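You operate a simulated robot arm through the tools that you are given. There is no shell and no other tool.

You are at the controls of a simulated two-armed robot. One attempt, no reset.

TASK
Cancel STORE, pull zoom and shape down, and centre both blue knobs.
Fine: One press of STORE cancels it; the other faders and buttons stay.

Only the result counts: the job must be done as asked and must still hold three seconds after the hand-in. Knocking over, shifting, dropping, spilling or breaking anything else fails it.

THE ROBOT
Two 7-joint arms with two-finger parallel grippers on one trunk that stands fixed in place. Base frame: the origin is at the foot of the trunk, x ahead of it, y to its left, z up. Lengths are in m, angles in rad, forces in N, time in s.
The left shoulder is at [0.069, 0.182, 1.111], the right one opposite. With the tool pointing down near the work surface each hand reaches from about 0.3 to 0.74 m from the base axis, measured 20 degrees to its own side. Payload 3.91 kg a hand.
Tool frame (each hand has its own): the origin (TCP) lies between the finger pads and is the grasp point; the fingertips stand 0.03 m ahead of it; z points along the fingers, y is the line along which they close. Largest opening 0.11 m; finger width 0.02, thickness 0.01; the body of the gripper, 0.048 by 0.112 m, starts 0.055 m behind the TCP.
Orientation is that of the tool frame in the base frame, as a unit quaternion [w, x, y, z]. With the fingers straight down and closing along the base's y, the tool's x points along the base's -x, its y along +y and its z along -z.

THE INTERFACE
- The arms move only by the tool drive_tool. It takes "left_commands", "right_commands" or both (then of equal length, played together; a hand with none holds still); each is a list of rows, each a list of 7 numbers: the shift along the tool's x, y, z in m, then the turn, a rotation vector about the tool's x, y, z in rad, then the finger opening in m, from 0 to 0.11. In form: [[x, y, z, rx, ry, rz, claw], ...]. A call has 1 to 20 rows; each row is the pose to reach, as a shift and turn from the pose commanded when the call began, along the tool's axes at that moment. Each row takes 0.2 s and may step no farther than 0.05 m and 0.15 rad from the row before; otherwise, or with a gripper value out of range, the whole call is refused. A pose out of reach is approached as far as the arm can. The call stops where the force on the tool passes 40 N (or 10 N more than at its start, if that is more) or the arm is blocked; 0.2 s more then pass. Each finger travels about 0.072 m/s and halts on what it meets, pressing with about 34 N; the grip force reading is that of the motor and also rises with nothing between the fingers. The clock runs only during rows and for 0.2 s after the last one: add rows that repeat a pose to give the fingers time. It gives the time, the measured TCP pose, the force on the tool (base axes), the opening and the grip force at its end, in the units of the frame above (readings bear some noise), with the torque about the TCP (base axes, N m) and any sound that the robot's microphone picked up.
- Cameras (640 x 400 px; columns grow to the right, rows downward): "scene" is now at [0.1848, 0.0723, 1.3185]; the picture's right is [0.77, -0.64, 0.00], its down [-0.25, -0.30, -0.92] and it looks along [0.59, 0.71, -0.40] (base axes); focal length 214 px, centre (320, 200). "left" rides on the left gripper at [0.073, -0.017, -0.103] in its tool frame; the picture's right is [0.23, 0.97, 0.00], its down [-0.76, 0.18, -0.62] and it looks along [-0.61, 0.14, 0.78] (tool axes); focal length 222 px, centre (320, 200). "right" rides on the right gripper at [0.073, 0.017, -0.103] in its tool frame; the picture's right is [-0.23, 0.97, 0.00], its down [-0.76, -0.18, -0.62] and it looks along [-0.61, -0.14, 0.78] (tool axes); focal length 222 px, centre (320, 200). There is no depth. A picture from a camera that has moved, and an enlarged one, comes with that camera's place and axes in the base frame and with its lens.
- camera(camera): a new picture of that camera. It takes no simulated time.
- slide_trunk(by): slides the trunk up (or, below 0, down) by that many m; the arms and the scene camera ride with it, the base frame stays. It gives what a move gives, with no picture.
- pan_tilt(pan, tilt): turns the head with the scene camera to pan (to the left, within 1.396 rad either way) and tilt (down, from -0.506 to 1.204), counted from straight ahead of the robot. It gives what a move gives.
- enlarge(camera, box): a new picture of the part [left, top, right, bottom] of that camera's present view, enlarged. It takes no simulated time.
- close_job(): hands the job in; it is judged then, once.

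Places have to be worked out from the pictures, the camera data and where the tool is seen. Open the grippers and draw the arms clear of the work before you hand the job in, unless the task says otherwise.

The tools are called after "Call:" by a JSON object that holds its "api" and its "payload". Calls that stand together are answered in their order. drive_tool: Moves the arms, as the interface text tells. Its arguments: {"type":"object","properties":{"left_commands":{"type":"array"},"right_commands":{"type":"array"}},"required":[]} The other tools are called the same way: slide_trunk (by) slides the trunk up or down; pan_tilt (pan, tilt) turns the head that bears the scene camera; camera (camera) takes a picture; enlarge (camera, box) takes an enlarged picture of a part of a camera's view; close_job () hands the job in.

At the start:

```text
t: 0.0
left_position: [0.3718, 0.4531, 1.2013]
left_tool_rot: [0.0, -0.001, 1.0, -0.001]
left_wrist_force: [0.1, 0.1, -0.3]
left_ft_torque: [0.03, 0.01, 0.04]
left_width: 0.11
left_finger_force: 0.1
right_position: [0.4597, 0.0337, 1.1692]
right_tool_rot: [0.001, 0.0, 1.0, 0.0]
right_wrist_force: [-0.1, 0.5, 0.0]
right_ft_torque: [0.01, -0.04, 0.05]
right_width: 0.1099
right_finger_force: 0.0
trunk travel left (down, up): [-0.375, 0.139]
head pan, tilt: [0.878, 0.407]
```

scene: 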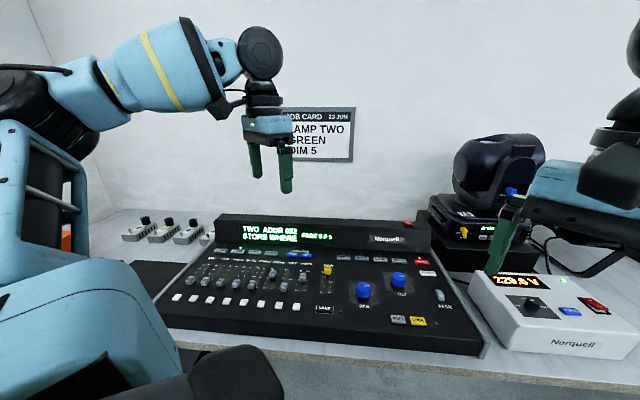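
right: 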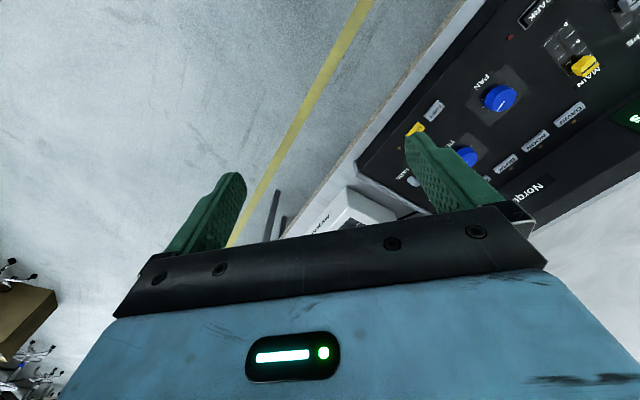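
left: 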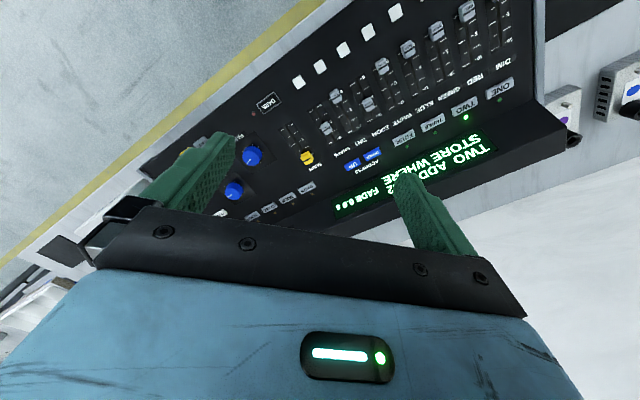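

I'll begin by looking closely at the console through the scene camera and the hand cameras.

Call:
{"api": "enlarge", "payload": {"camera": "scene", "box": [150, 200, 310, 320]}}

Call:
{"api": "enlarge", "payload": {"camera": "scene", "box": [300, 220, 480, 360]}}

Call:
{"api": "enlarge", "payload": {"camera": "left", "box": [140, 0, 540, 240]}}

Call:
{"api": "enlarge", "payload": {"camera": "right", "box": [360, 0, 640, 220]}}

```text
3.33 times, centred on (230, 260) of scene
camera zoom: at [0.1848, 0.0723, 1.3185], right [0.77, -0.64, 0.0], down [-0.25, -0.3, -0.92], along [0.59, 0.71, -0.4], focal length 715 px, centre (620, 0)
```

zoom: 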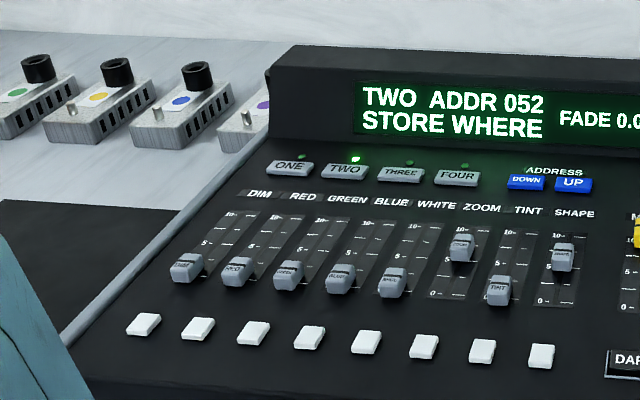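

```text
2.86 times, centred on (390, 290) of scene
camera zoom: at [0.1848, 0.0723, 1.3185], right [0.77, -0.64, 0.0], down [-0.25, -0.3, -0.92], along [0.59, 0.71, -0.4], focal length 613 px, centre (120, -57)
```

zoom: 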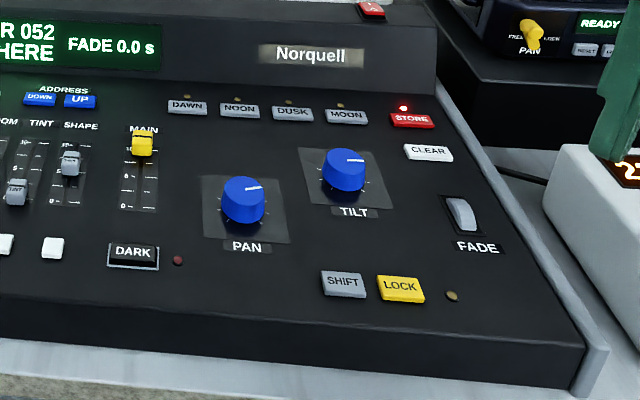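

```text
1.60 times, centred on (340, 120) of left
camera zoom: at [0.2984, 0.4373, 1.305], right [-0.23, 0.97, 0.0], down [0.76, 0.18, 0.62], along [0.61, 0.14, -0.78], focal length 355 px, centre (288, 328)
```

zoom: 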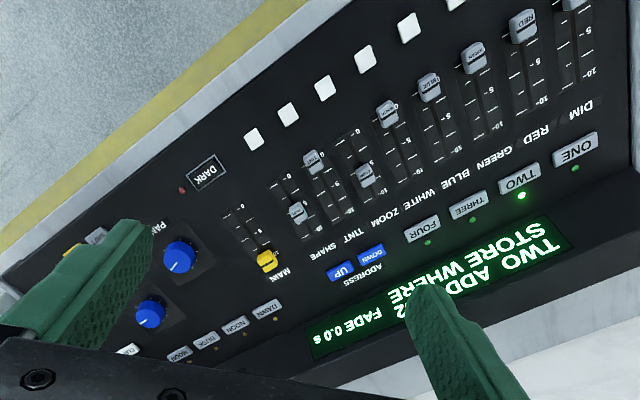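

```text
1.82 times, centred on (500, 110) of right
camera zoom: at [0.3872, 0.0506, 1.2742], right [0.23, 0.97, 0.0], down [0.76, -0.18, 0.62], along [0.61, -0.14, -0.78], focal length 404 px, centre (-7, 364)
```

zoom: 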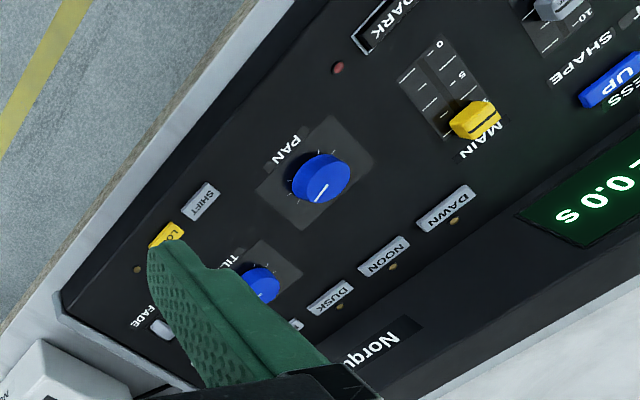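

The console is readable; now I zoom in more tightly on the faders, the knobs and STORE to measure their places accurately.

Call:
{"api": "enlarge", "payload": {"camera": "scene", "box": [250, 240, 346, 300]}}

Call:
{"api": "enlarge", "payload": {"camera": "scene", "box": [345, 250, 441, 310]}}

Call:
{"api": "enlarge", "payload": {"camera": "left", "box": [276, 40, 436, 140]}}

Call:
{"api": "enlarge", "payload": {"camera": "right", "box": [440, 60, 600, 160]}}

Call:
{"api": "enlarge", "payload": {"camera": "left", "box": [176, 120, 336, 220]}}

```text
6.67 times, centred on (298, 270) of scene
camera zoom: at [0.1848, 0.0723, 1.3185], right [0.77, -0.64, 0.0], down [-0.25, -0.3, -0.92], along [0.59, 0.71, -0.4], focal length 1430 px, centre (467, -267)
```

zoom: 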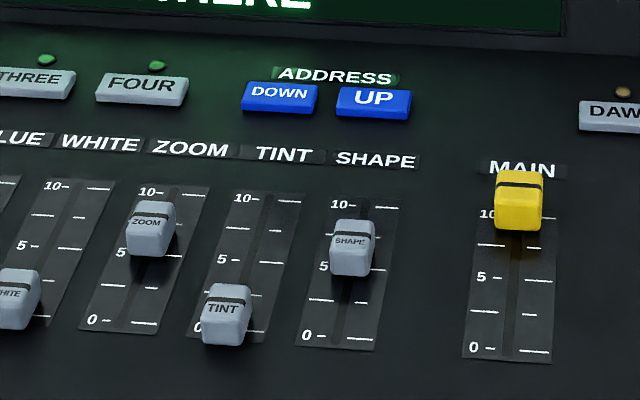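

```text
6.67 times, centred on (393, 280) of scene
camera zoom: at [0.1848, 0.0723, 1.3185], right [0.77, -0.64, 0.0], down [-0.25, -0.3, -0.92], along [0.59, 0.71, -0.4], focal length 1430 px, centre (-167, -333)
```

zoom: 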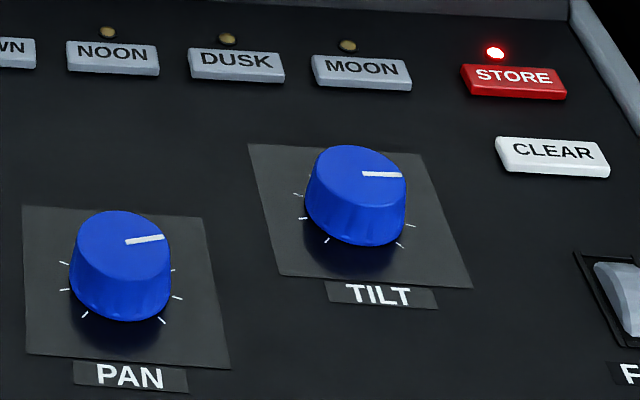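

```text
4.00 times, centred on (356, 90) of left
camera zoom: at [0.2984, 0.4373, 1.305], right [-0.23, 0.97, 0.0], down [0.76, 0.18, 0.62], along [0.61, 0.14, -0.78], focal length 888 px, centre (176, 640)
```

zoom: 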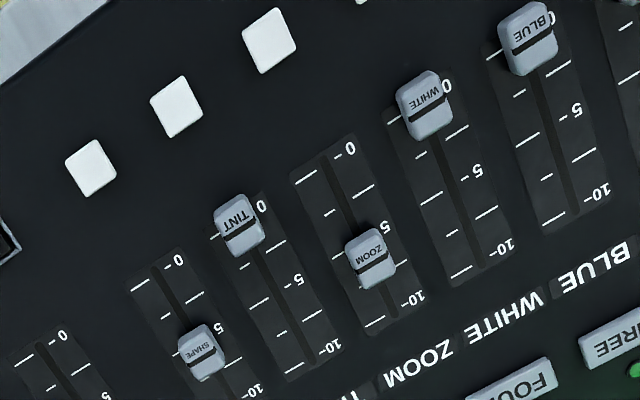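

```text
4.00 times, centred on (520, 110) of right
camera zoom: at [0.3872, 0.0506, 1.2742], right [0.23, 0.97, 0.0], down [0.76, -0.18, 0.62], along [0.61, -0.14, -0.78], focal length 888 px, centre (-480, 560)
```

zoom: 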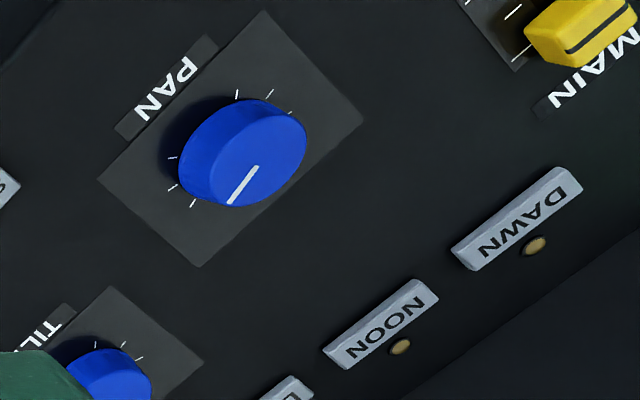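

```text
4.00 times, centred on (256, 170) of left
camera zoom: at [0.2984, 0.4373, 1.305], right [-0.23, 0.97, 0.0], down [0.76, 0.18, 0.62], along [0.61, 0.14, -0.78], focal length 888 px, centre (576, 320)
```

zoom: 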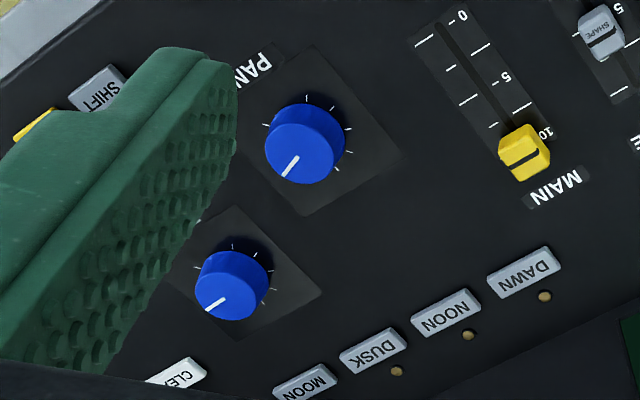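

The console panel looks nearly horizontal (top about z≈0.85), turned about 45° from the base axes, with STORE near [0.81, 0.29], PAN near [0.56, 0.34] and ZOOM's slot running from [0.36, 0.52] to [0.42, 0.58]. I close the left fingers and move high above the console toward STORE while tilting forward for reach, with the right hand moved a bit aside.

Call:
{"api": "drive_tool", "payload": {"left_commands": [[-0.033, -0.012, 0.015, 0, -0.06, 0, 0.0], [-0.066, -0.024, 0.03, 0, -0.12, 0, 0.0], [-0.099, -0.036, 0.045, 0, -0.18, 0, 0.0], [-0.132, -0.048, 0.06, 0, -0.24, 0, 0.0], [-0.165, -0.06, 0.075, 0, -0.3, 0, 0.0], [-0.198, -0.072, 0.09, 0, -0.36, 0, 0.0], [-0.231, -0.084, 0.105, 0, -0.42, 0, 0.0], [-0.264, -0.096, 0.12, 0, -0.48, 0, 0.0], [-0.297, -0.108, 0.135, 0, -0.54, 0, 0.0], [-0.33, -0.12, 0.15, 0, -0.6, 0, 0.0]], "right_commands": [[0, -0.012, 0, 0, 0, 0, 0.11], [0, -0.024, 0, 0, 0, 0, 0.11], [0, -0.036, 0, 0, 0, 0, 0.11], [0, -0.048, 0, 0, 0, 0, 0.11], [0, -0.06, 0, 0, 0, 0, 0.11], [0, -0.072, 0, 0, 0, 0, 0.11], [0, -0.084, 0, 0, 0, 0, 0.11], [0, -0.096, 0, 0, 0, 0, 0.11], [0, -0.108, 0, 0, 0, 0, 0.11], [0, -0.12, 0, 0, 0, 0, 0.11]]}}

```text
t: 2.2
left_position: [0.7038, 0.3337, 1.0507]
left_tool_rot: [0.296, 0.0, 0.955, 0.0]
left_wrist_force: [0.3, 0.2, -0.1]
left_ft_torque: [0.04, -0.03, -0.01]
left_width: 0.0
left_finger_force: 34.2
right_position: [0.4609, -0.0878, 1.1712]
right_tool_rot: [0.0, 0.0, 1.0, 0.0]
right_wrist_force: [-0.4, -0.1, -1.0]
right_ft_torque: [0.05, -0.01, 0.01]
right_width: 0.1098
right_finger_force: 0.0
trunk travel left (down, up): [-0.375, 0.139]
head pan, tilt: [0.878, 0.407]
```

The arm reached the pose as commanded, tilted 0.6 rad forward. I look at the tool against the console from the scene and left cameras.

Call:
{"api": "camera", "payload": {"camera": "scene"}}

Call:
{"api": "camera", "payload": {"camera": "left"}}

Call:
{"api": "camera", "payload": {"camera": "right"}}

```text
taken
camera scene: at [0.1854, 0.0718, 1.3184], right [0.77, -0.64, 0.0], down [-0.25, -0.3, -0.92], along [0.59, 0.71, -0.4], focal length 214 px, centre (320, 200)
```

scene: 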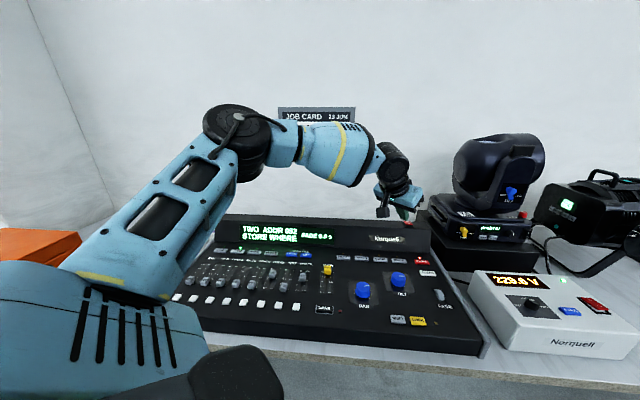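

```text
taken
camera left: at [0.5846, 0.3175, 1.0938], right [-0.19, 0.97, -0.13], down [0.28, 0.18, 0.94], along [0.94, 0.14, -0.3], focal length 222 px, centre (320, 200)
```

left: 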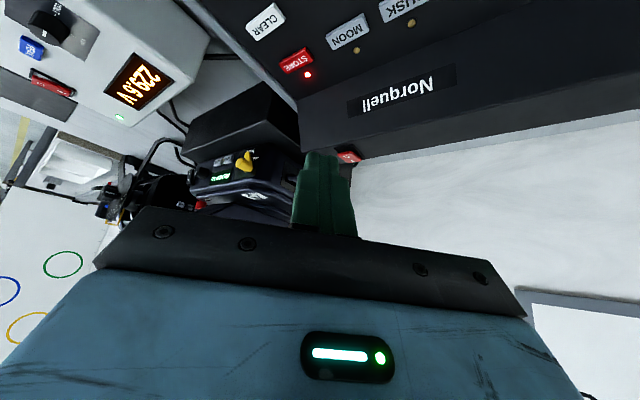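

```text
taken
camera right: at [0.3874, -0.0698, 1.2752], right [0.23, 0.97, 0.0], down [0.76, -0.18, 0.62], along [0.61, -0.14, -0.78], focal length 222 px, centre (320, 200)
```

right: 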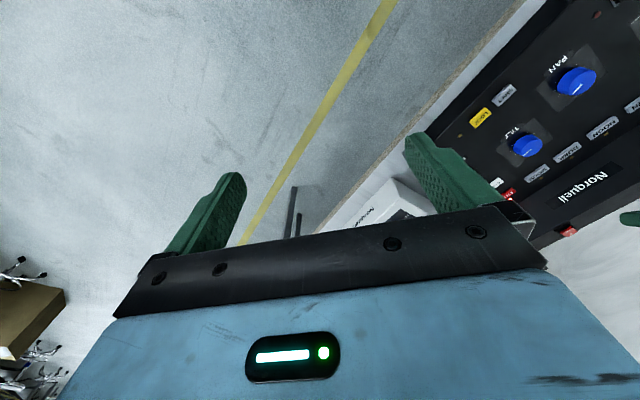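

STORE measures at about [0.800, 0.295, 0.855] from both views. I move to a hover with the fingertips about 3 cm above it.

Call:
{"api": "drive_tool", "payload": {"left_commands": [[0.0006, -0.0054, 0.0231, 0, 0, 0, 0.0], [0.0012, -0.0109, 0.0463, 0, 0, 0, 0.0], [0.0018, -0.0163, 0.0694, 0, 0, 0, 0.0], [0.0024, -0.0217, 0.0925, 0, 0, 0, 0.0], [0.003, -0.0271, 0.1156, 0, 0, 0, 0.0], [0.0036, -0.0326, 0.1388, 0, 0, 0, 0.0], [0.0042, -0.038, 0.1619, 0, 0, 0, 0.0]]}}

```text
t: 3.8
left_position: [0.7644, 0.3184, 0.9509]
left_tool_rot: [0.296, -0.001, 0.955, 0.0]
left_wrist_force: [-0.4, 0.0, -0.4]
left_ft_torque: [-0.03, 0.05, 0.02]
left_width: 0.0
left_finger_force: 33.7
left hand out of reach, approached as far as the arm can: row 5, 6, 7
right_position: [0.4601, -0.0869, 1.1721]
right_tool_rot: [0.0, 0.0, 1.0, 0.0]
right_wrist_force: [0.1, 0.1, 0.6]
right_ft_torque: [-0.01, 0.02, 0.01]
right_width: 0.1098
right_finger_force: 0.1
trunk travel left (down, up): [-0.375, 0.139]
head pan, tilt: [0.878, 0.407]
```

The tilt of 0.6 rad is not enough for STORE, so I'll need a lower trunk and more tilt. Before that I check what sticks out of the gripper (camera body) to keep it clear of the TILT knob.

Call:
{"api": "enlarge", "payload": {"camera": "scene", "box": [340, 130, 468, 210]}}

Call:
{"api": "enlarge", "payload": {"camera": "scene", "box": [330, 190, 458, 310]}}

Call:
{"api": "camera", "payload": {"camera": "left"}}

```text
5.00 times, centred on (404, 170) of scene
camera zoom: at [0.1852, 0.0725, 1.3184], right [0.77, -0.64, 0.0], down [-0.25, -0.3, -0.92], along [0.59, 0.71, -0.4], focal length 1072 px, centre (-100, 350)
```

zoom: 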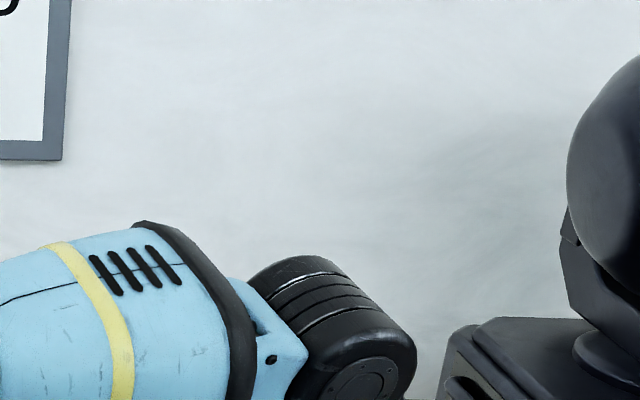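

```text
3.33 times, centred on (394, 250) of scene
camera zoom: at [0.1852, 0.0725, 1.3184], right [0.77, -0.64, 0.0], down [-0.25, -0.3, -0.92], along [0.59, 0.71, -0.4], focal length 715 px, centre (73, 33)
```

zoom: 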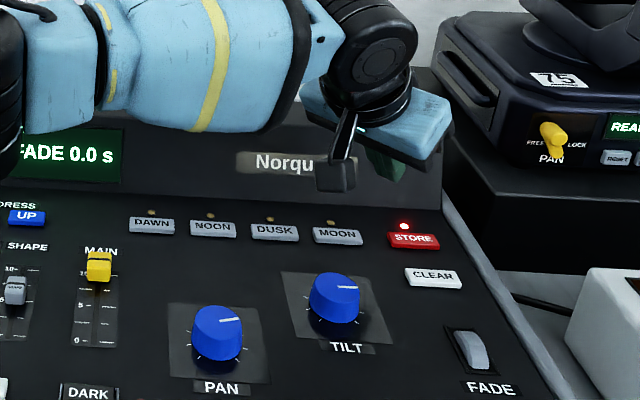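

```text
taken
camera left: at [0.6465, 0.3007, 0.994], right [-0.19, 0.97, -0.13], down [0.28, 0.18, 0.94], along [0.94, 0.14, -0.3], focal length 222 px, centre (320, 200)
```

left: 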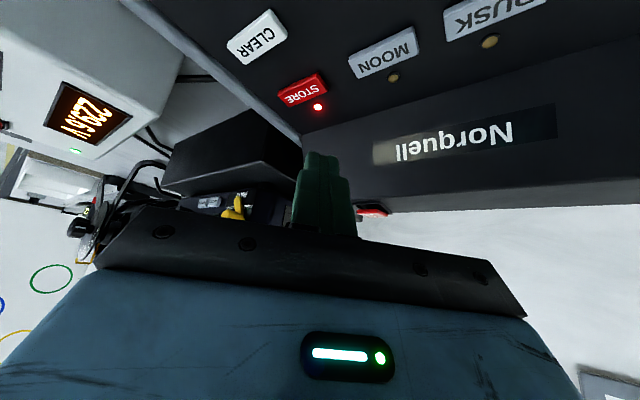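

The bracketed camera hangs under the gripper and would sit right over the TILT knob at a strong tilt. I back off and try turning the tool 180° about its own axis so that the camera rides on top.

Call:
{"api": "drive_tool", "payload": {"left_commands": [[0.0018, 0.0058, -0.0386, 0, 0, 0, 0.0], [0.0037, 0.0117, -0.0772, 0, 0, 0, 0.0], [0.0055, 0.0175, -0.1158, 0, 0, 0, 0.0], [0.0073, 0.0233, -0.1545, 0, 0, 0, 0.0], [0.0092, 0.0292, -0.1931, 0, 0, 0, 0.0], [0.011, 0.035, -0.2317, 0, 0, 0, 0.0]]}}

Call:
{"api": "drive_tool", "payload": {"left_commands": [[0, 0, 0, 0, 0, 0.14, 0.0], [0, 0, 0, 0, 0, 0.28, 0.0], [0, 0, 0, 0, 0, 0.42, 0.0], [0, 0, 0, 0, 0, 0.56, 0.0], [0, 0, 0, 0, 0, 0.7, 0.0], [0, 0, 0, 0, 0, 0.84, 0.0], [0, 0, 0, 0, 0, 0.98, 0.0], [0, 0, 0, 0, 0, 1.12, 0.0], [0, 0, 0, 0, 0, 1.26, 0.0], [0, 0, 0, 0, 0, 1.4, 0.0]]}}

```text
t: 5.2
left_position: [0.6221, 0.3515, 1.1368]
left_tool_rot: [0.296, 0.0, 0.955, 0.0]
left_wrist_force: [0.1, -0.2, -0.7]
left_ft_torque: [0.02, -0.01, -0.03]
left_width: 0.0001
left_finger_force: 34.0
right_position: [0.4584, -0.0859, 1.1727]
right_tool_rot: [0.002, 0.001, 1.0, 0.0]
right_wrist_force: [-0.3, -0.1, 0.0]
right_ft_torque: [0.03, -0.03, 0.02]
right_width: 0.1101
right_finger_force: 0.1
trunk travel left (down, up): [-0.375, 0.139]
head pan, tilt: [0.878, 0.407]
```

```text
t: 7.4
left_position: [0.6226, 0.3522, 1.136]
left_tool_rot: [0.226, 0.616, 0.73, 0.191]
left_wrist_force: [0.6, 0.3, 0.9]
left_ft_torque: [-0.01, 0.0, 0.03]
left_width: 0.0
left_finger_force: 34.3
right_position: [0.459, -0.0858, 1.1718]
right_tool_rot: [0.0, 0.001, 1.0, 0.001]
right_wrist_force: [0.7, -0.2, 1.3]
right_ft_torque: [-0.01, 0.01, 0.01]
right_width: 0.1099
right_finger_force: 0.0
trunk travel left (down, up): [-0.375, 0.139]
head pan, tilt: [0.878, 0.407]
```

Rotation by +1.4 rad works with position held. I continue toward the full 180° turn.

Call:
{"api": "drive_tool", "payload": {"left_commands": [[0, 0, 0, 0, 0, 0.145, 0.0], [0, 0, 0, 0, 0, 0.29, 0.0], [0, 0, 0, 0, 0, 0.435, 0.0], [0, 0, 0, 0, 0, 0.58, 0.0], [0, 0, 0, 0, 0, 0.725, 0.0], [0, 0, 0, 0, 0, 0.87, 0.0], [0, 0, 0, 0, 0, 1.015, 0.0], [0, 0, 0, 0, 0, 1.16, 0.0], [0, 0, 0, 0, 0, 1.305, 0.0], [0, 0, 0, 0, 0, 1.45, 0.0], [0, 0, 0, 0, 0, 1.595, 0.0], [0, 0, 0, 0, 0, 1.7416, 0.0]]}}

```text
t: 10.0
left_position: [0.6224, 0.3528, 1.1377]
left_tool_rot: [0.0, 0.955, -0.001, 0.295]
left_wrist_force: [-0.1, 0.1, 0.1]
left_ft_torque: [0.03, -0.04, 0.01]
left_width: 0.0
left_finger_force: 34.5
right_position: [0.4593, -0.0873, 1.171]
right_tool_rot: [0.0, -0.001, 1.0, 0.0]
right_wrist_force: [-0.4, -0.4, -0.3]
right_ft_torque: [-0.01, -0.01, 0.0]
right_width: 0.1099
right_finger_force: 0.1
trunk travel left (down, up): [-0.375, 0.139]
head pan, tilt: [0.878, 0.407]
```

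The flip succeeded (camera now on top). I lower the trunk by 0.12 m so the shoulder is nearer to wrist height for more horizontal reach.

Call:
{"api": "slide_trunk", "payload": {"by": -0.12}}

Call:
{"api": "camera", "payload": {"camera": "scene"}}

Call:
{"api": "camera", "payload": {"camera": "left"}}

```text
t: 11.5
left_position: [0.6228, 0.3533, 1.0177]
left_tool_rot: [0.0, 0.955, 0.0, 0.296]
left_wrist_force: [-0.7, -0.1, 0.7]
left_ft_torque: [-0.02, -0.02, 0.05]
left_width: 0.0
left_finger_force: 34.2
right_position: [0.4592, -0.0861, 1.0505]
right_tool_rot: [0.001, 0.0, 1.0, -0.001]
right_wrist_force: [-0.3, 0.6, 0.2]
right_ft_torque: [0.02, -0.02, 0.02]
right_width: 0.1099
right_finger_force: 0.0
trunk travel left (down, up): [-0.255, 0.259]
head pan, tilt: [0.878, 0.407]
```

```text
taken
camera scene: at [0.2182, 0.0722, 1.1964], right [0.77, -0.64, 0.0], down [-0.25, -0.3, -0.92], along [0.59, 0.71, -0.4], focal length 214 px, centre (320, 200)
```

scene: 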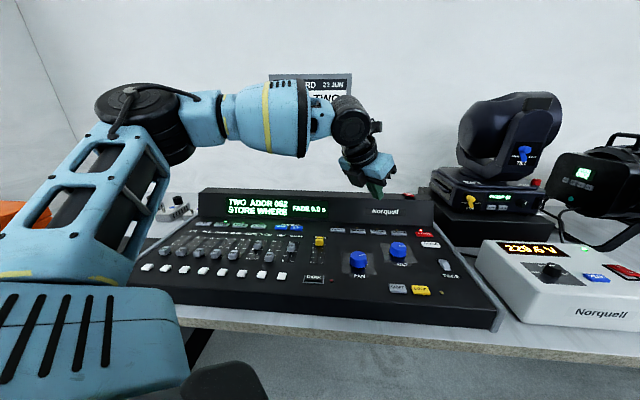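

```text
taken
camera left: at [0.6232, 0.3704, 1.1429], right [0.19, -0.97, 0.13], down [-0.98, -0.18, 0.08], along [-0.06, -0.14, -0.99], focal length 222 px, centre (320, 200)
```

left: 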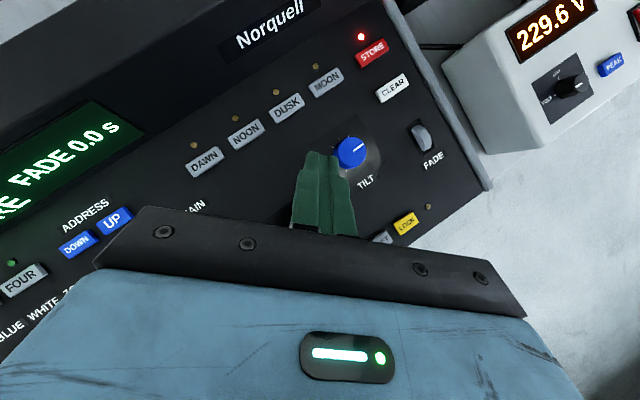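

The left camera now looks straight down on the panel and gives STORE ≈ [0.803, 0.300]. I zoom in on STORE and the knobs from both cameras to refine.

Call:
{"api": "enlarge", "payload": {"camera": "left", "box": [300, 10, 460, 110]}}

Call:
{"api": "enlarge", "payload": {"camera": "scene", "box": [340, 210, 468, 290]}}

Call:
{"api": "enlarge", "payload": {"camera": "left", "box": [310, 110, 438, 190]}}

```text
4.00 times, centred on (380, 60) of left
camera zoom: at [0.6232, 0.3704, 1.1429], right [0.19, -0.97, 0.13], down [-0.98, -0.18, 0.08], along [-0.06, -0.14, -0.99], focal length 888 px, centre (80, 760)
```

zoom: 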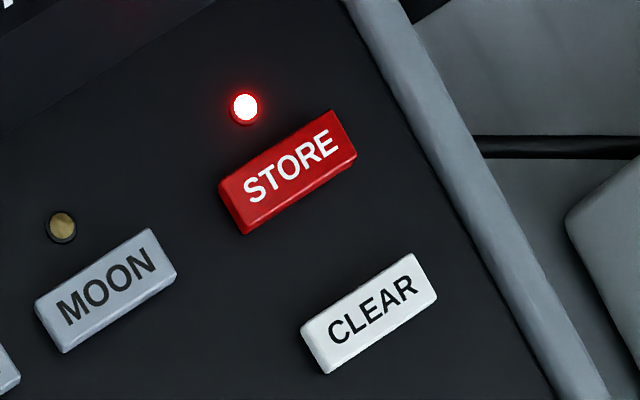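

```text
5.00 times, centred on (404, 250) of scene
camera zoom: at [0.2182, 0.0722, 1.1964], right [0.77, -0.64, 0.0], down [-0.25, -0.3, -0.92], along [0.59, 0.71, -0.4], focal length 1072 px, centre (-100, -50)
```

zoom: 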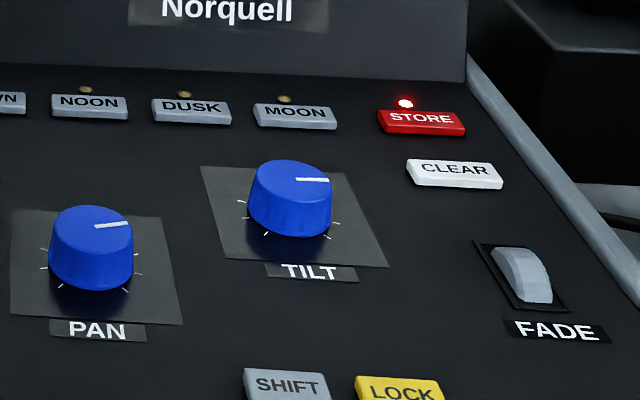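

```text
5.00 times, centred on (374, 150) of left
camera zoom: at [0.6232, 0.3704, 1.1429], right [0.19, -0.97, 0.13], down [-0.98, -0.18, 0.08], along [-0.06, -0.14, -0.99], focal length 1111 px, centre (50, 450)
```

zoom: 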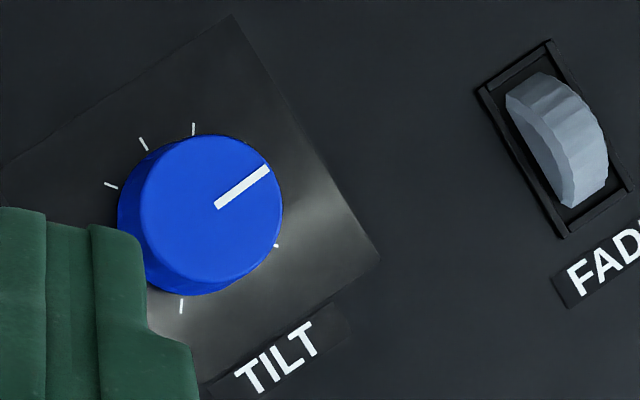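

I take STORE's top to be near [0.806, 0.297, 0.85] and the panel near z≈0.84. I move to a hover with tilt 1.0 rad, about 4–5 cm above STORE.

Call:
{"api": "drive_tool", "payload": {"left_commands": [[0.00998, 0.007, 0.0216, 0, 0.05, 0, 0.0], [0.01995, 0.014, 0.0432, 0, 0.1, 0, 0.0], [0.0299, 0.021, 0.0648, 0, 0.15, 0, 0.0], [0.0399, 0.028, 0.0864, 0, 0.2, 0, 0.0], [0.0499, 0.035, 0.1079, 0, 0.25, 0, 0.0], [0.0599, 0.042, 0.1295, 0, 0.3, 0, 0.0], [0.0698, 0.049, 0.1511, 0, 0.35, 0, 0.0], [0.0798, 0.056, 0.1727, 0, 0.4, 0, 0.0]]}}

Call:
{"api": "camera", "payload": {"camera": "left"}}

Call:
{"api": "camera", "payload": {"camera": "scene"}}

Call:
{"api": "enlarge", "payload": {"camera": "scene", "box": [340, 190, 468, 270]}}

```text
t: 13.3
left_position: [0.7875, 0.2976, 0.9187]
left_tool_rot: [0.0, 0.877, 0.0, 0.48]
left_wrist_force: [0.3, 0.5, -0.1]
left_ft_torque: [0.01, 0.02, -0.03]
left_width: 0.0
left_finger_force: 33.8
right_position: [0.4594, -0.0857, 1.0506]
right_tool_rot: [0.0, 0.0, 1.0, 0.0]
right_wrist_force: [0.7, 1.0, 0.3]
right_ft_torque: [0.0, 0.05, -0.01]
right_width: 0.1101
right_finger_force: 0.0
trunk travel left (down, up): [-0.255, 0.259]
head pan, tilt: [0.878, 0.407]
```

```text
taken
camera left: at [0.7389, 0.3152, 1.0356], right [0.12, -0.97, 0.19], down [-0.94, -0.18, -0.31], along [0.33, -0.14, -0.93], focal length 222 px, centre (320, 200)
```

left: 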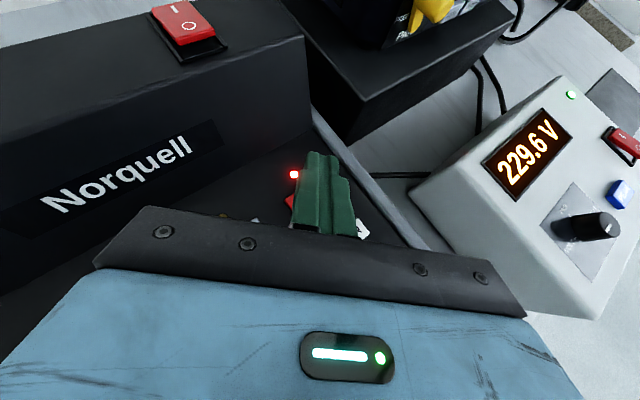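

```text
taken
camera scene: at [0.219, 0.0724, 1.1962], right [0.77, -0.64, 0.0], down [-0.25, -0.3, -0.92], along [0.59, 0.71, -0.4], focal length 214 px, centre (320, 200)
```

scene: 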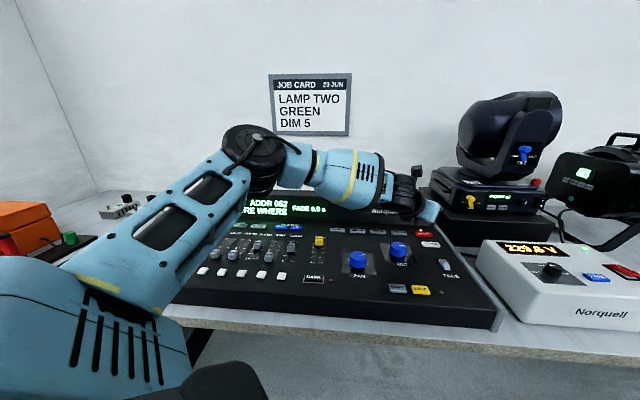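

```text
5.00 times, centred on (404, 230) of scene
camera zoom: at [0.219, 0.0724, 1.1962], right [0.77, -0.64, 0.0], down [-0.25, -0.3, -0.92], along [0.59, 0.71, -0.4], focal length 1072 px, centre (-100, 50)
```

zoom: 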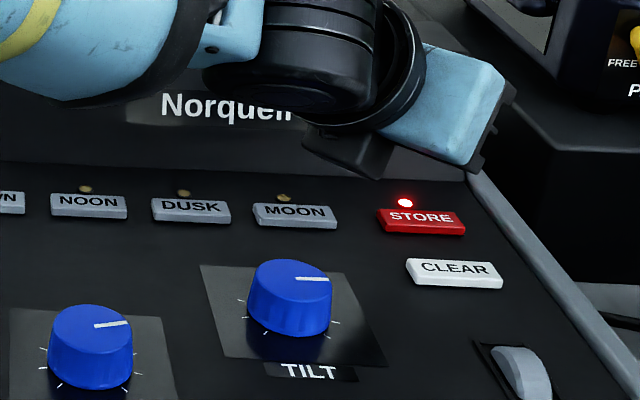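

The reach is good and the lower fingertip edge is right above STORE's centre. I descend 3.4 cm straight down, staying just above the button.

Call:
{"api": "drive_tool", "payload": {"left_commands": [[-0.0101, 0, 0.0065, 0, 0, 0, 0.0], [-0.0202, 0, 0.013, 0, 0, 0, 0.0], [-0.0286, 0, 0.0184, 0, 0, 0, 0.0], [-0.0286, 0, 0.0184, 0, 0, 0, 0.0]]}}

Call:
{"api": "enlarge", "payload": {"camera": "left", "box": [240, 130, 400, 250]}}

Call:
{"api": "enlarge", "payload": {"camera": "scene", "box": [380, 200, 460, 260]}}

```text
t: 14.3
left_position: [0.7868, 0.2981, 0.8846]
left_tool_rot: [-0.001, 0.878, 0.001, 0.479]
left_wrist_force: [0.1, -0.1, 0.1]
left_ft_torque: [0.01, 0.0, -0.02]
left_width: 0.0
left_finger_force: 33.8
right_position: [0.4604, -0.086, 1.0501]
right_tool_rot: [-0.001, 0.0, 1.0, 0.0]
right_wrist_force: [0.8, 0.1, 0.4]
right_ft_torque: [0.0, 0.03, 0.01]
right_width: 0.1101
right_finger_force: 0.1
trunk travel left (down, up): [-0.255, 0.259]
head pan, tilt: [0.878, 0.407]
```

```text
3.33 times, centred on (320, 190) of left
camera zoom: at [0.7376, 0.3154, 1.0003], right [0.12, -0.97, 0.19], down [-0.94, -0.18, -0.3], along [0.33, -0.14, -0.93], focal length 740 px, centre (320, 233)
```

zoom: 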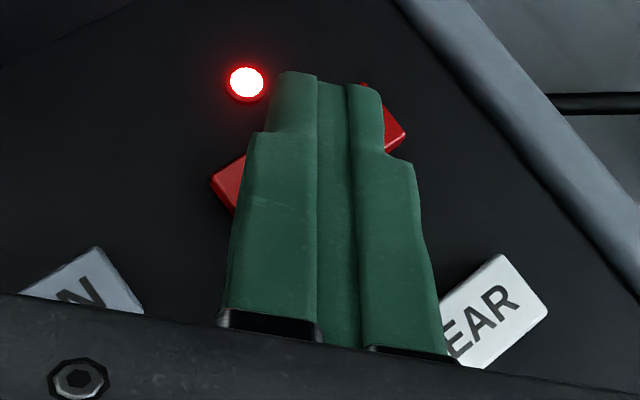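

```text
6.67 times, centred on (420, 230) of scene
camera zoom: at [0.2184, 0.0723, 1.1964], right [0.77, -0.64, 0.0], down [-0.25, -0.3, -0.92], along [0.59, 0.71, -0.4], focal length 1430 px, centre (-347, 0)
```

zoom: 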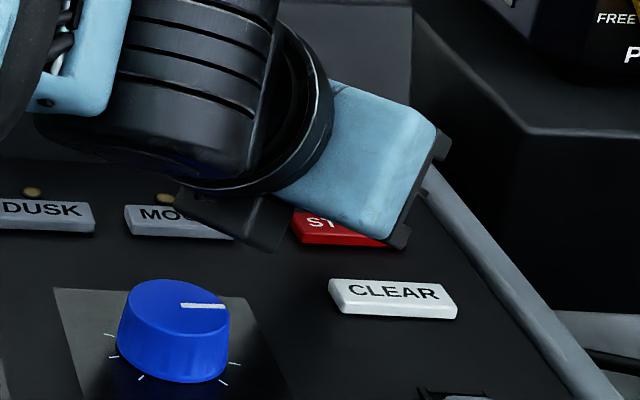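

The fingertip is centred over STORE with no contact yet (edge ≈ z 0.860). I creep down 6 mm and check force and sound.

Call:
{"api": "drive_tool", "payload": {"left_commands": [[-0.0017, 0, 0.0011, 0, 0, 0, 0.0], [-0.0034, 0, 0.0022, 0, 0, 0, 0.0], [-0.0051, 0, 0.0033, 0, 0, 0, 0.0]]}}

```text
t: 15.1
left_position: [0.7869, 0.2971, 0.8786]
left_tool_rot: [0.0, 0.878, 0.001, 0.479]
left_wrist_force: [0.7, -0.5, 0.3]
left_ft_torque: [0.0, -0.02, -0.01]
left_width: 0.0
left_finger_force: 34.3
right_position: [0.4595, -0.0864, 1.0501]
right_tool_rot: [0.001, 0.0, 1.0, 0.001]
right_wrist_force: [-0.2, -0.3, 0.2]
right_ft_torque: [0.02, -0.01, 0.0]
right_width: 0.11
right_finger_force: 0.1
trunk travel left (down, up): [-0.255, 0.259]
head pan, tilt: [0.878, 0.407]
```

No contact yet (force at noise level). I go down another 3 mm in fine steps.

Call:
{"api": "drive_tool", "payload": {"left_commands": [[-0.0013, 0, 0.0008, 0, 0, 0, 0.0], [-0.0025, 0, 0.0016, 0, 0, 0, 0.0]]}}

```text
t: 15.7
left_position: [0.7876, 0.2969, 0.8767]
left_tool_rot: [-0.001, 0.877, 0.001, 0.48]
left_wrist_force: [-0.9, -0.6, -0.6]
left_ft_torque: [0.01, -0.03, 0.01]
left_width: 0.0
left_finger_force: 34.0
right_position: [0.4607, -0.0856, 1.0499]
right_tool_rot: [0.0, 0.0, 1.0, 0.0]
right_wrist_force: [0.0, -0.1, -0.2]
right_ft_torque: [0.0, -0.01, -0.02]
right_width: 0.11
right_finger_force: 0.1
trunk travel left (down, up): [-0.255, 0.259]
head pan, tilt: [0.878, 0.407]
```

Still free. Another 3 mm in fine steps.

Call:
{"api": "drive_tool", "payload": {"left_commands": [[-0.0013, 0, 0.0008, 0, 0, 0, 0.0], [-0.0025, 0, 0.0016, 0, 0, 0, 0.0]]}}

Call:
{"api": "enlarge", "payload": {"camera": "left", "box": [240, 130, 400, 250]}}

```text
t: 16.3
left_position: [0.7866, 0.298, 0.8742]
left_tool_rot: [0.0, 0.878, 0.001, 0.48]
left_wrist_force: [0.0, 0.9, 0.0]
left_ft_torque: [0.0, -0.01, 0.0]
left_width: 0.0
left_finger_force: 34.2
right_position: [0.4614, -0.0869, 1.0504]
right_tool_rot: [0.0, 0.0, 1.0, -0.001]
right_wrist_force: [0.2, -0.3, -1.3]
right_ft_torque: [0.02, 0.02, 0.04]
right_width: 0.11
right_finger_force: 0.1
trunk travel left (down, up): [-0.255, 0.259]
head pan, tilt: [0.878, 0.407]
```

```text
3.33 times, centred on (320, 190) of left
camera zoom: at [0.7388, 0.314, 0.9901], right [0.12, -0.97, 0.19], down [-0.94, -0.18, -0.3], along [0.33, -0.14, -0.93], focal length 740 px, centre (320, 233)
```

zoom: 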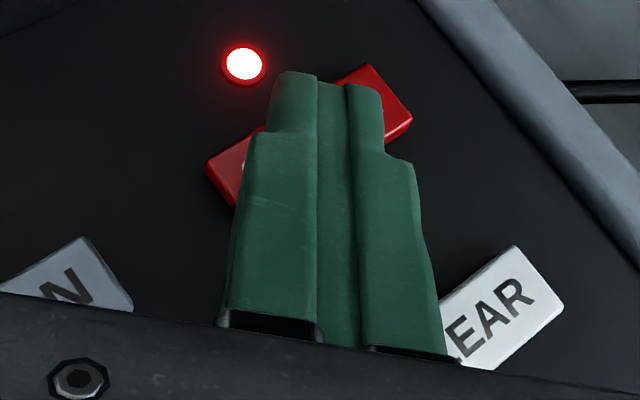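

The contact edge projects right on the middle of the STORE cap; still no contact force. I continue down 3 mm more.

Call:
{"api": "drive_tool", "payload": {"left_commands": [[-0.0013, 0, 0.0008, 0, 0, 0, 0.0], [-0.0025, 0, 0.0016, 0, 0, 0, 0.0]]}}

```text
t: 16.9
left_position: [0.7885, 0.2971, 0.8719]
left_tool_rot: [0.0, 0.877, 0.0, 0.48]
left_wrist_force: [0.1, -0.1, 0.3]
left_ft_torque: [-0.02, 0.01, -0.02]
left_width: 0.0
left_finger_force: 34.3
right_position: [0.4596, -0.087, 1.0513]
right_tool_rot: [0.0, 0.0, 1.0, 0.0]
right_wrist_force: [0.0, 0.1, 0.5]
right_ft_torque: [0.01, 0.0, 0.02]
right_width: 0.11
right_finger_force: 0.1
trunk travel left (down, up): [-0.255, 0.259]
head pan, tilt: [0.878, 0.407]
```

Still free at edge z ≈ 0.847. Another 3 mm down.

Call:
{"api": "drive_tool", "payload": {"left_commands": [[-0.0013, 0, 0.0008, 0, 0, 0, 0.0], [-0.0025, 0, 0.0016, 0, 0, 0, 0.0]]}}

Call:
{"api": "enlarge", "payload": {"camera": "left", "box": [240, 130, 400, 250]}}

```text
t: 17.5
left_position: [0.7878, 0.2964, 0.8684]
left_tool_rot: [0.0, 0.877, 0.0, 0.48]
left_wrist_force: [1.0, -0.6, 2.7]
left_ft_torque: [0.03, -0.09, 0.03]
left_width: 0.0002
left_finger_force: 33.7
right_position: [0.46, -0.0861, 1.0516]
right_tool_rot: [-0.001, 0.0, 1.0, 0.001]
right_wrist_force: [0.5, -0.5, 0.6]
right_ft_torque: [-0.01, 0.0, 0.01]
right_width: 0.1101
right_finger_force: 0.1
trunk travel left (down, up): [-0.255, 0.259]
head pan, tilt: [0.878, 0.407]
heard: click
```

```text
3.33 times, centred on (320, 190) of left
camera zoom: at [0.7384, 0.3139, 0.9844], right [0.12, -0.97, 0.19], down [-0.94, -0.18, -0.31], along [0.33, -0.14, -0.93], focal length 740 px, centre (320, 233)
```

zoom: 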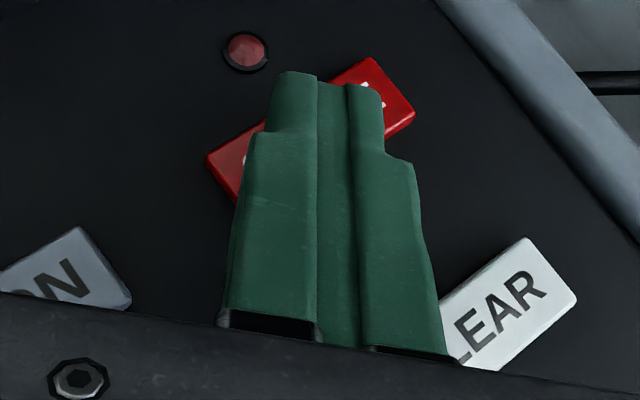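

Click heard and the STORE LED is off: cancelled. I retreat straight up.

Call:
{"api": "drive_tool", "payload": {"left_commands": [[0.0168, 0, -0.0108, 0, 0, 0, 0.0], [0.0421, 0, -0.027, 0, 0, 0, 0.0], [0.0673, 0, -0.0432, 0, 0, 0, 0.0]]}}

Call:
{"api": "camera", "payload": {"camera": "scene"}}

Call:
{"api": "enlarge", "payload": {"camera": "scene", "box": [200, 180, 328, 260]}}

```text
t: 18.3
left_position: [0.7844, 0.2977, 0.9488]
left_tool_rot: [0.0, 0.878, 0.0, 0.479]
left_wrist_force: [0.5, 0.0, -0.3]
left_ft_torque: [0.04, 0.0, 0.04]
left_width: 0.0
left_finger_force: 34.2
right_position: [0.4589, -0.0873, 1.05]
right_tool_rot: [0.001, -0.001, 1.0, 0.0]
right_wrist_force: [-0.4, 0.6, 0.6]
right_ft_torque: [0.01, 0.01, 0.03]
right_width: 0.1099
right_finger_force: 0.0
trunk travel left (down, up): [-0.255, 0.259]
head pan, tilt: [0.878, 0.407]
```

```text
taken
camera scene: at [0.2182, 0.0721, 1.1964], right [0.77, -0.64, 0.0], down [-0.25, -0.3, -0.92], along [0.59, 0.71, -0.4], focal length 214 px, centre (320, 200)
```

scene: 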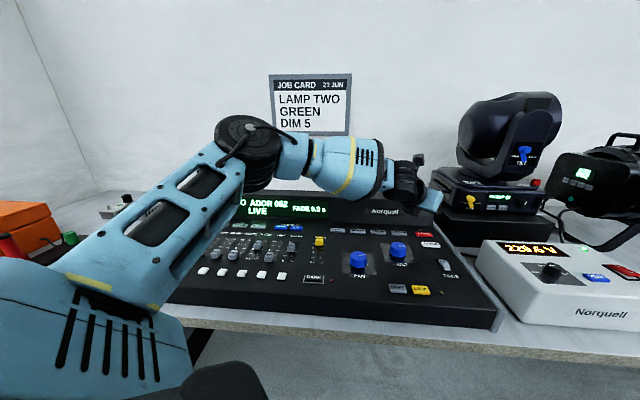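

```text
5.00 times, centred on (264, 220) of scene
camera zoom: at [0.2182, 0.0721, 1.1964], right [0.77, -0.64, 0.0], down [-0.25, -0.3, -0.92], along [0.59, 0.71, -0.4], focal length 1072 px, centre (600, 100)
```

zoom: 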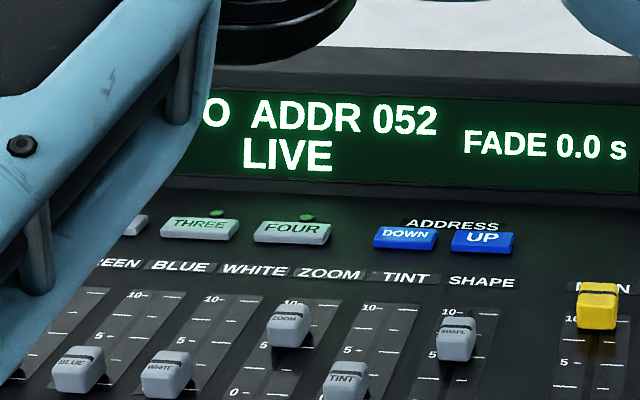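

Display reads "LIVE" now. Next is the TILT knob: I bring the tool upright above it at about [0.673, 0.301] with fingers opening to 7 cm.

Call:
{"api": "drive_tool", "payload": {"left_commands": [[-0.0066, -0.0004, -0.0126, 0, -0.125, 0, 0.02], [-0.0132, -0.0008, -0.0251, 0, -0.25, 0, 0.03], [-0.0197, -0.0011, -0.0377, 0, -0.375, 0, 0.04], [-0.0263, -0.0015, -0.0503, 0, -0.5, 0, 0.05], [-0.0329, -0.0019, -0.0628, 0, -0.625, 0, 0.06], [-0.0395, -0.0023, -0.0754, 0, -0.75, 0, 0.07], [-0.046, -0.0026, -0.0879, 0, -0.875, 0, 0.07], [-0.0526, -0.003, -0.1005, 0, -1.0, 0, 0.07]]}}

Call:
{"api": "camera", "payload": {"camera": "left"}}

Call:
{"api": "enlarge", "payload": {"camera": "scene", "box": [340, 170, 468, 290]}}

```text
t: 20.1
left_position: [0.6746, 0.3332, 0.96]
left_tool_rot: [0.001, 1.0, 0.001, 0.031]
left_wrist_force: [-0.1, 0.1, 0.3]
left_ft_torque: [0.0, -0.04, -0.01]
left_width: 0.0702
left_finger_force: 0.1
left hand out of reach, approached as far as the arm can: row 7, 8
right_position: [0.4608, -0.0869, 1.0509]
right_tool_rot: [0.0, 0.0, 1.0, 0.0]
right_wrist_force: [0.5, 0.2, -0.6]
right_ft_torque: [-0.03, 0.0, -0.03]
right_width: 0.11
right_finger_force: 0.1
trunk travel left (down, up): [-0.255, 0.259]
head pan, tilt: [0.878, 0.407]
```

```text
taken
camera left: at [0.739, 0.3513, 1.0666], right [0.23, -0.97, 0.01], down [-0.8, -0.18, 0.58], along [-0.56, -0.14, -0.82], focal length 222 px, centre (320, 200)
```

left: 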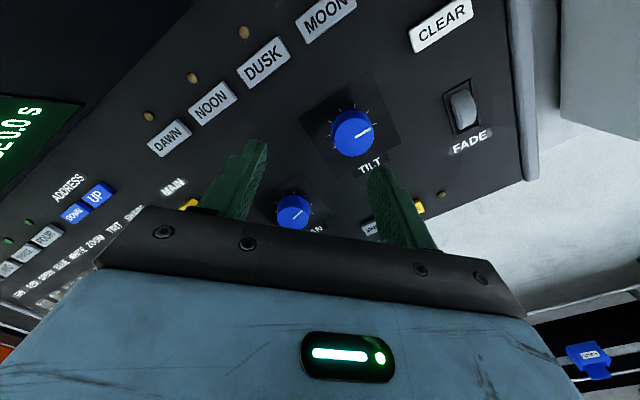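

```text
3.33 times, centred on (404, 230) of scene
camera zoom: at [0.2187, 0.0722, 1.1963], right [0.77, -0.64, 0.0], down [-0.25, -0.3, -0.92], along [0.59, 0.71, -0.4], focal length 715 px, centre (40, 100)
```

zoom: 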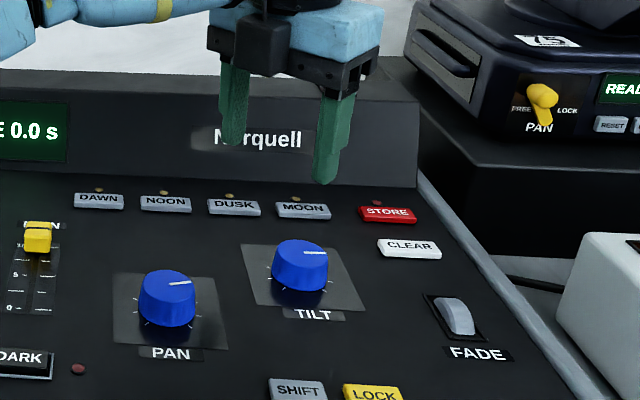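

Tool-down reach is limited while so high with a low trunk; raising the trunk 5 cm puts the shoulder level with the wrist for the knob work.

Call:
{"api": "slide_trunk", "payload": {"by": 0.05}}

Call:
{"api": "drive_tool", "payload": {"left_commands": [[-0.0018, 0.008, 0.0224, 0, -0.016, 0, 0.07], [-0.0036, 0.016, 0.0449, 0, -0.031, 0, 0.07], [-0.0054, 0.024, 0.0673, 0, -0.047, 0, 0.07], [-0.0072, 0.032, 0.0897, 0, -0.062, 0, 0.07]]}}

Call:
{"api": "camera", "payload": {"camera": "left"}}

Call:
{"api": "enlarge", "payload": {"camera": "scene", "box": [340, 170, 468, 290]}}

```text
t: 21.0
left_position: [0.666, 0.3335, 1.032]
left_tool_rot: [0.001, 0.999, 0.002, 0.053]
left_wrist_force: [-0.7, -0.4, 1.0]
left_ft_torque: [0.0, 0.02, 0.0]
left_width: 0.0697
left_finger_force: 0.1
right_position: [0.4603, -0.0858, 1.1011]
right_tool_rot: [0.001, 0.0, 1.0, 0.0]
right_wrist_force: [0.2, 0.3, 0.3]
right_ft_torque: [-0.03, -0.02, -0.01]
right_width: 0.1101
right_finger_force: 0.2
trunk travel left (down, up): [-0.305, 0.209]
head pan, tilt: [0.878, 0.407]
```

```text
t: 22.0
left_position: [0.6656, 0.3102, 0.9434]
left_tool_rot: [0.001, 1.0, 0.002, 0.022]
left_wrist_force: [0.2, 0.6, 0.3]
left_ft_torque: [-0.02, 0.0, 0.04]
left_width: 0.0699
left_finger_force: 0.1
left hand out of reach, approached as far as the arm can: row 4
right_position: [0.4601, -0.0858, 1.1005]
right_tool_rot: [0.0, 0.0, 1.0, 0.001]
right_wrist_force: [0.0, 0.9, 0.8]
right_ft_torque: [-0.01, 0.02, 0.01]
right_width: 0.1102
right_finger_force: 0.0
trunk travel left (down, up): [-0.305, 0.209]
head pan, tilt: [0.878, 0.407]
```

```text
taken
camera left: at [0.7341, 0.3279, 1.0493], right [0.23, -0.97, 0.01], down [-0.79, -0.18, 0.59], along [-0.57, -0.15, -0.81], focal length 222 px, centre (320, 200)
```

left: 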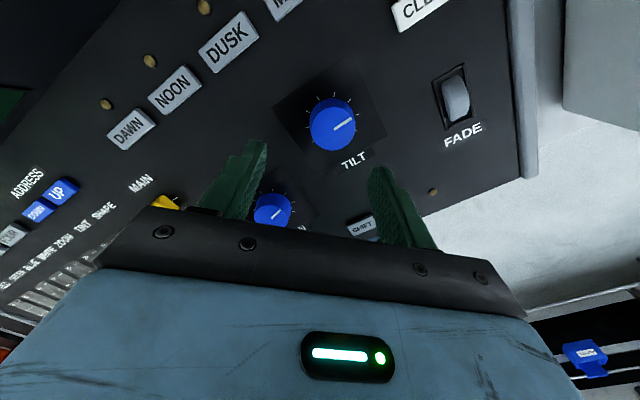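

```text
3.33 times, centred on (404, 230) of scene
camera zoom: at [0.2049, 0.0725, 1.2467], right [0.77, -0.64, 0.0], down [-0.25, -0.3, -0.92], along [0.59, 0.71, -0.4], focal length 715 px, centre (40, 100)
```

zoom: 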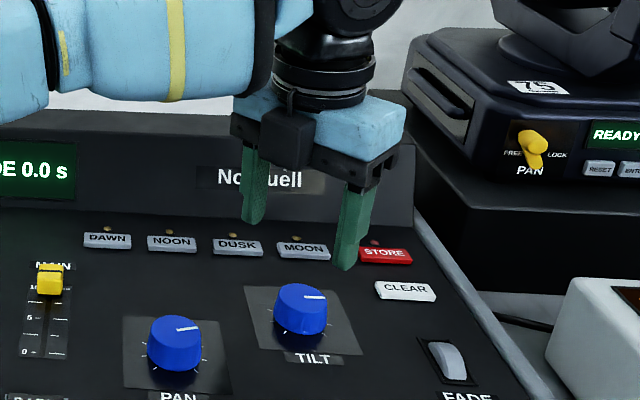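

The reach limit shifts with the trunk; at −0.12 with the hand lower the knob should be within reach. I pull back slightly, lower the trunk 5 cm again, and re-approach at lower height.

Call:
{"api": "drive_tool", "payload": {"left_commands": [[-0.006, 0.003, -0.01, 0, 0, 0, 0.07], [-0.012, 0.005, -0.02, 0, 0, 0, 0.07]]}}

Call:
{"api": "slide_trunk", "payload": {"by": -0.05}}

```text
t: 22.6
left_position: [0.654, 0.3046, 0.9635]
left_tool_rot: [-0.001, 1.0, 0.002, 0.023]
left_wrist_force: [0.5, 0.3, -0.3]
left_ft_torque: [0.0, -0.02, 0.01]
left_width: 0.0698
left_finger_force: 0.0
right_position: [0.46, -0.0866, 1.0996]
right_tool_rot: [0.002, 0.0, 1.0, 0.0]
right_wrist_force: [0.2, -0.4, 0.3]
right_ft_torque: [-0.01, 0.01, 0.04]
right_width: 0.11
right_finger_force: 0.0
trunk travel left (down, up): [-0.305, 0.209]
head pan, tilt: [0.878, 0.407]
```

```text
t: 23.5
left_position: [0.6525, 0.3064, 0.9141]
left_tool_rot: [0.001, 1.0, 0.002, 0.023]
left_wrist_force: [0.7, -0.3, 0.0]
left_ft_torque: [0.01, -0.02, 0.0]
left_width: 0.0703
left_finger_force: 0.1
right_position: [0.4591, -0.0869, 1.0502]
right_tool_rot: [0.001, 0.0, 1.0, 0.0]
right_wrist_force: [0.2, 0.5, 1.2]
right_ft_torque: [0.0, -0.02, 0.0]
right_width: 0.1101
right_finger_force: 0.1
trunk travel left (down, up): [-0.255, 0.259]
head pan, tilt: [0.878, 0.407]
```

Now I move over the knob's centre at about [0.676, 0.302] with the tool fully vertical, fingertips still above the knob top.

Call:
{"api": "drive_tool", "payload": {"left_commands": [[0.0075, 0.0013, 0.0033, 0, -0.015, 0, 0.07], [0.015, 0.0027, 0.0067, 0, -0.031, 0, 0.07], [0.0221, 0.004, 0.01, 0, -0.046, 0, 0.07], [0.0221, 0.004, 0.01, 0, -0.046, 0, 0.07]]}}

Call:
{"api": "camera", "payload": {"camera": "left"}}

Call:
{"api": "enlarge", "payload": {"camera": "scene", "box": [360, 200, 456, 280]}}

```text
t: 24.5
left_position: [0.6673, 0.32, 0.8993]
left_tool_rot: [0.0, 1.0, 0.002, -0.001]
left_wrist_force: [0.6, -1.0, 0.1]
left_ft_torque: [0.03, 0.02, 0.01]
left_width: 0.0699
left_finger_force: 0.1
left hand out of reach, approached as far as the arm can: row 3, 4
right_position: [0.4602, -0.0866, 1.051]
right_tool_rot: [0.0, 0.001, 1.0, 0.0]
right_wrist_force: [0.0, 0.1, 0.4]
right_ft_torque: [0.03, -0.01, 0.0]
right_width: 0.1099
right_finger_force: 0.1
trunk travel left (down, up): [-0.255, 0.259]
head pan, tilt: [0.878, 0.407]
```

```text
taken
camera left: at [0.7406, 0.3379, 1.0018], right [0.23, -0.97, 0.0], down [-0.76, -0.18, 0.62], along [-0.61, -0.15, -0.78], focal length 222 px, centre (320, 200)
```

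left: 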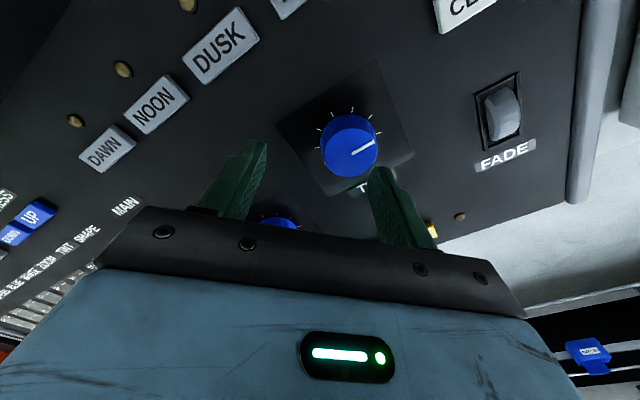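

```text
5.00 times, centred on (408, 240) of scene
camera zoom: at [0.2189, 0.0727, 1.1962], right [0.77, -0.64, 0.0], down [-0.25, -0.31, -0.92], along [0.59, 0.71, -0.4], focal length 1072 px, centre (-120, 0)
```

zoom: 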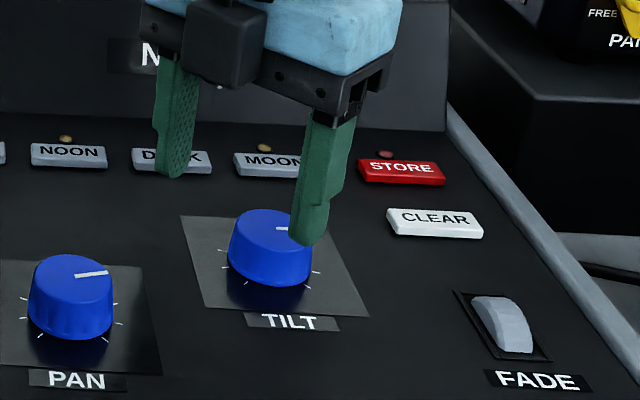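

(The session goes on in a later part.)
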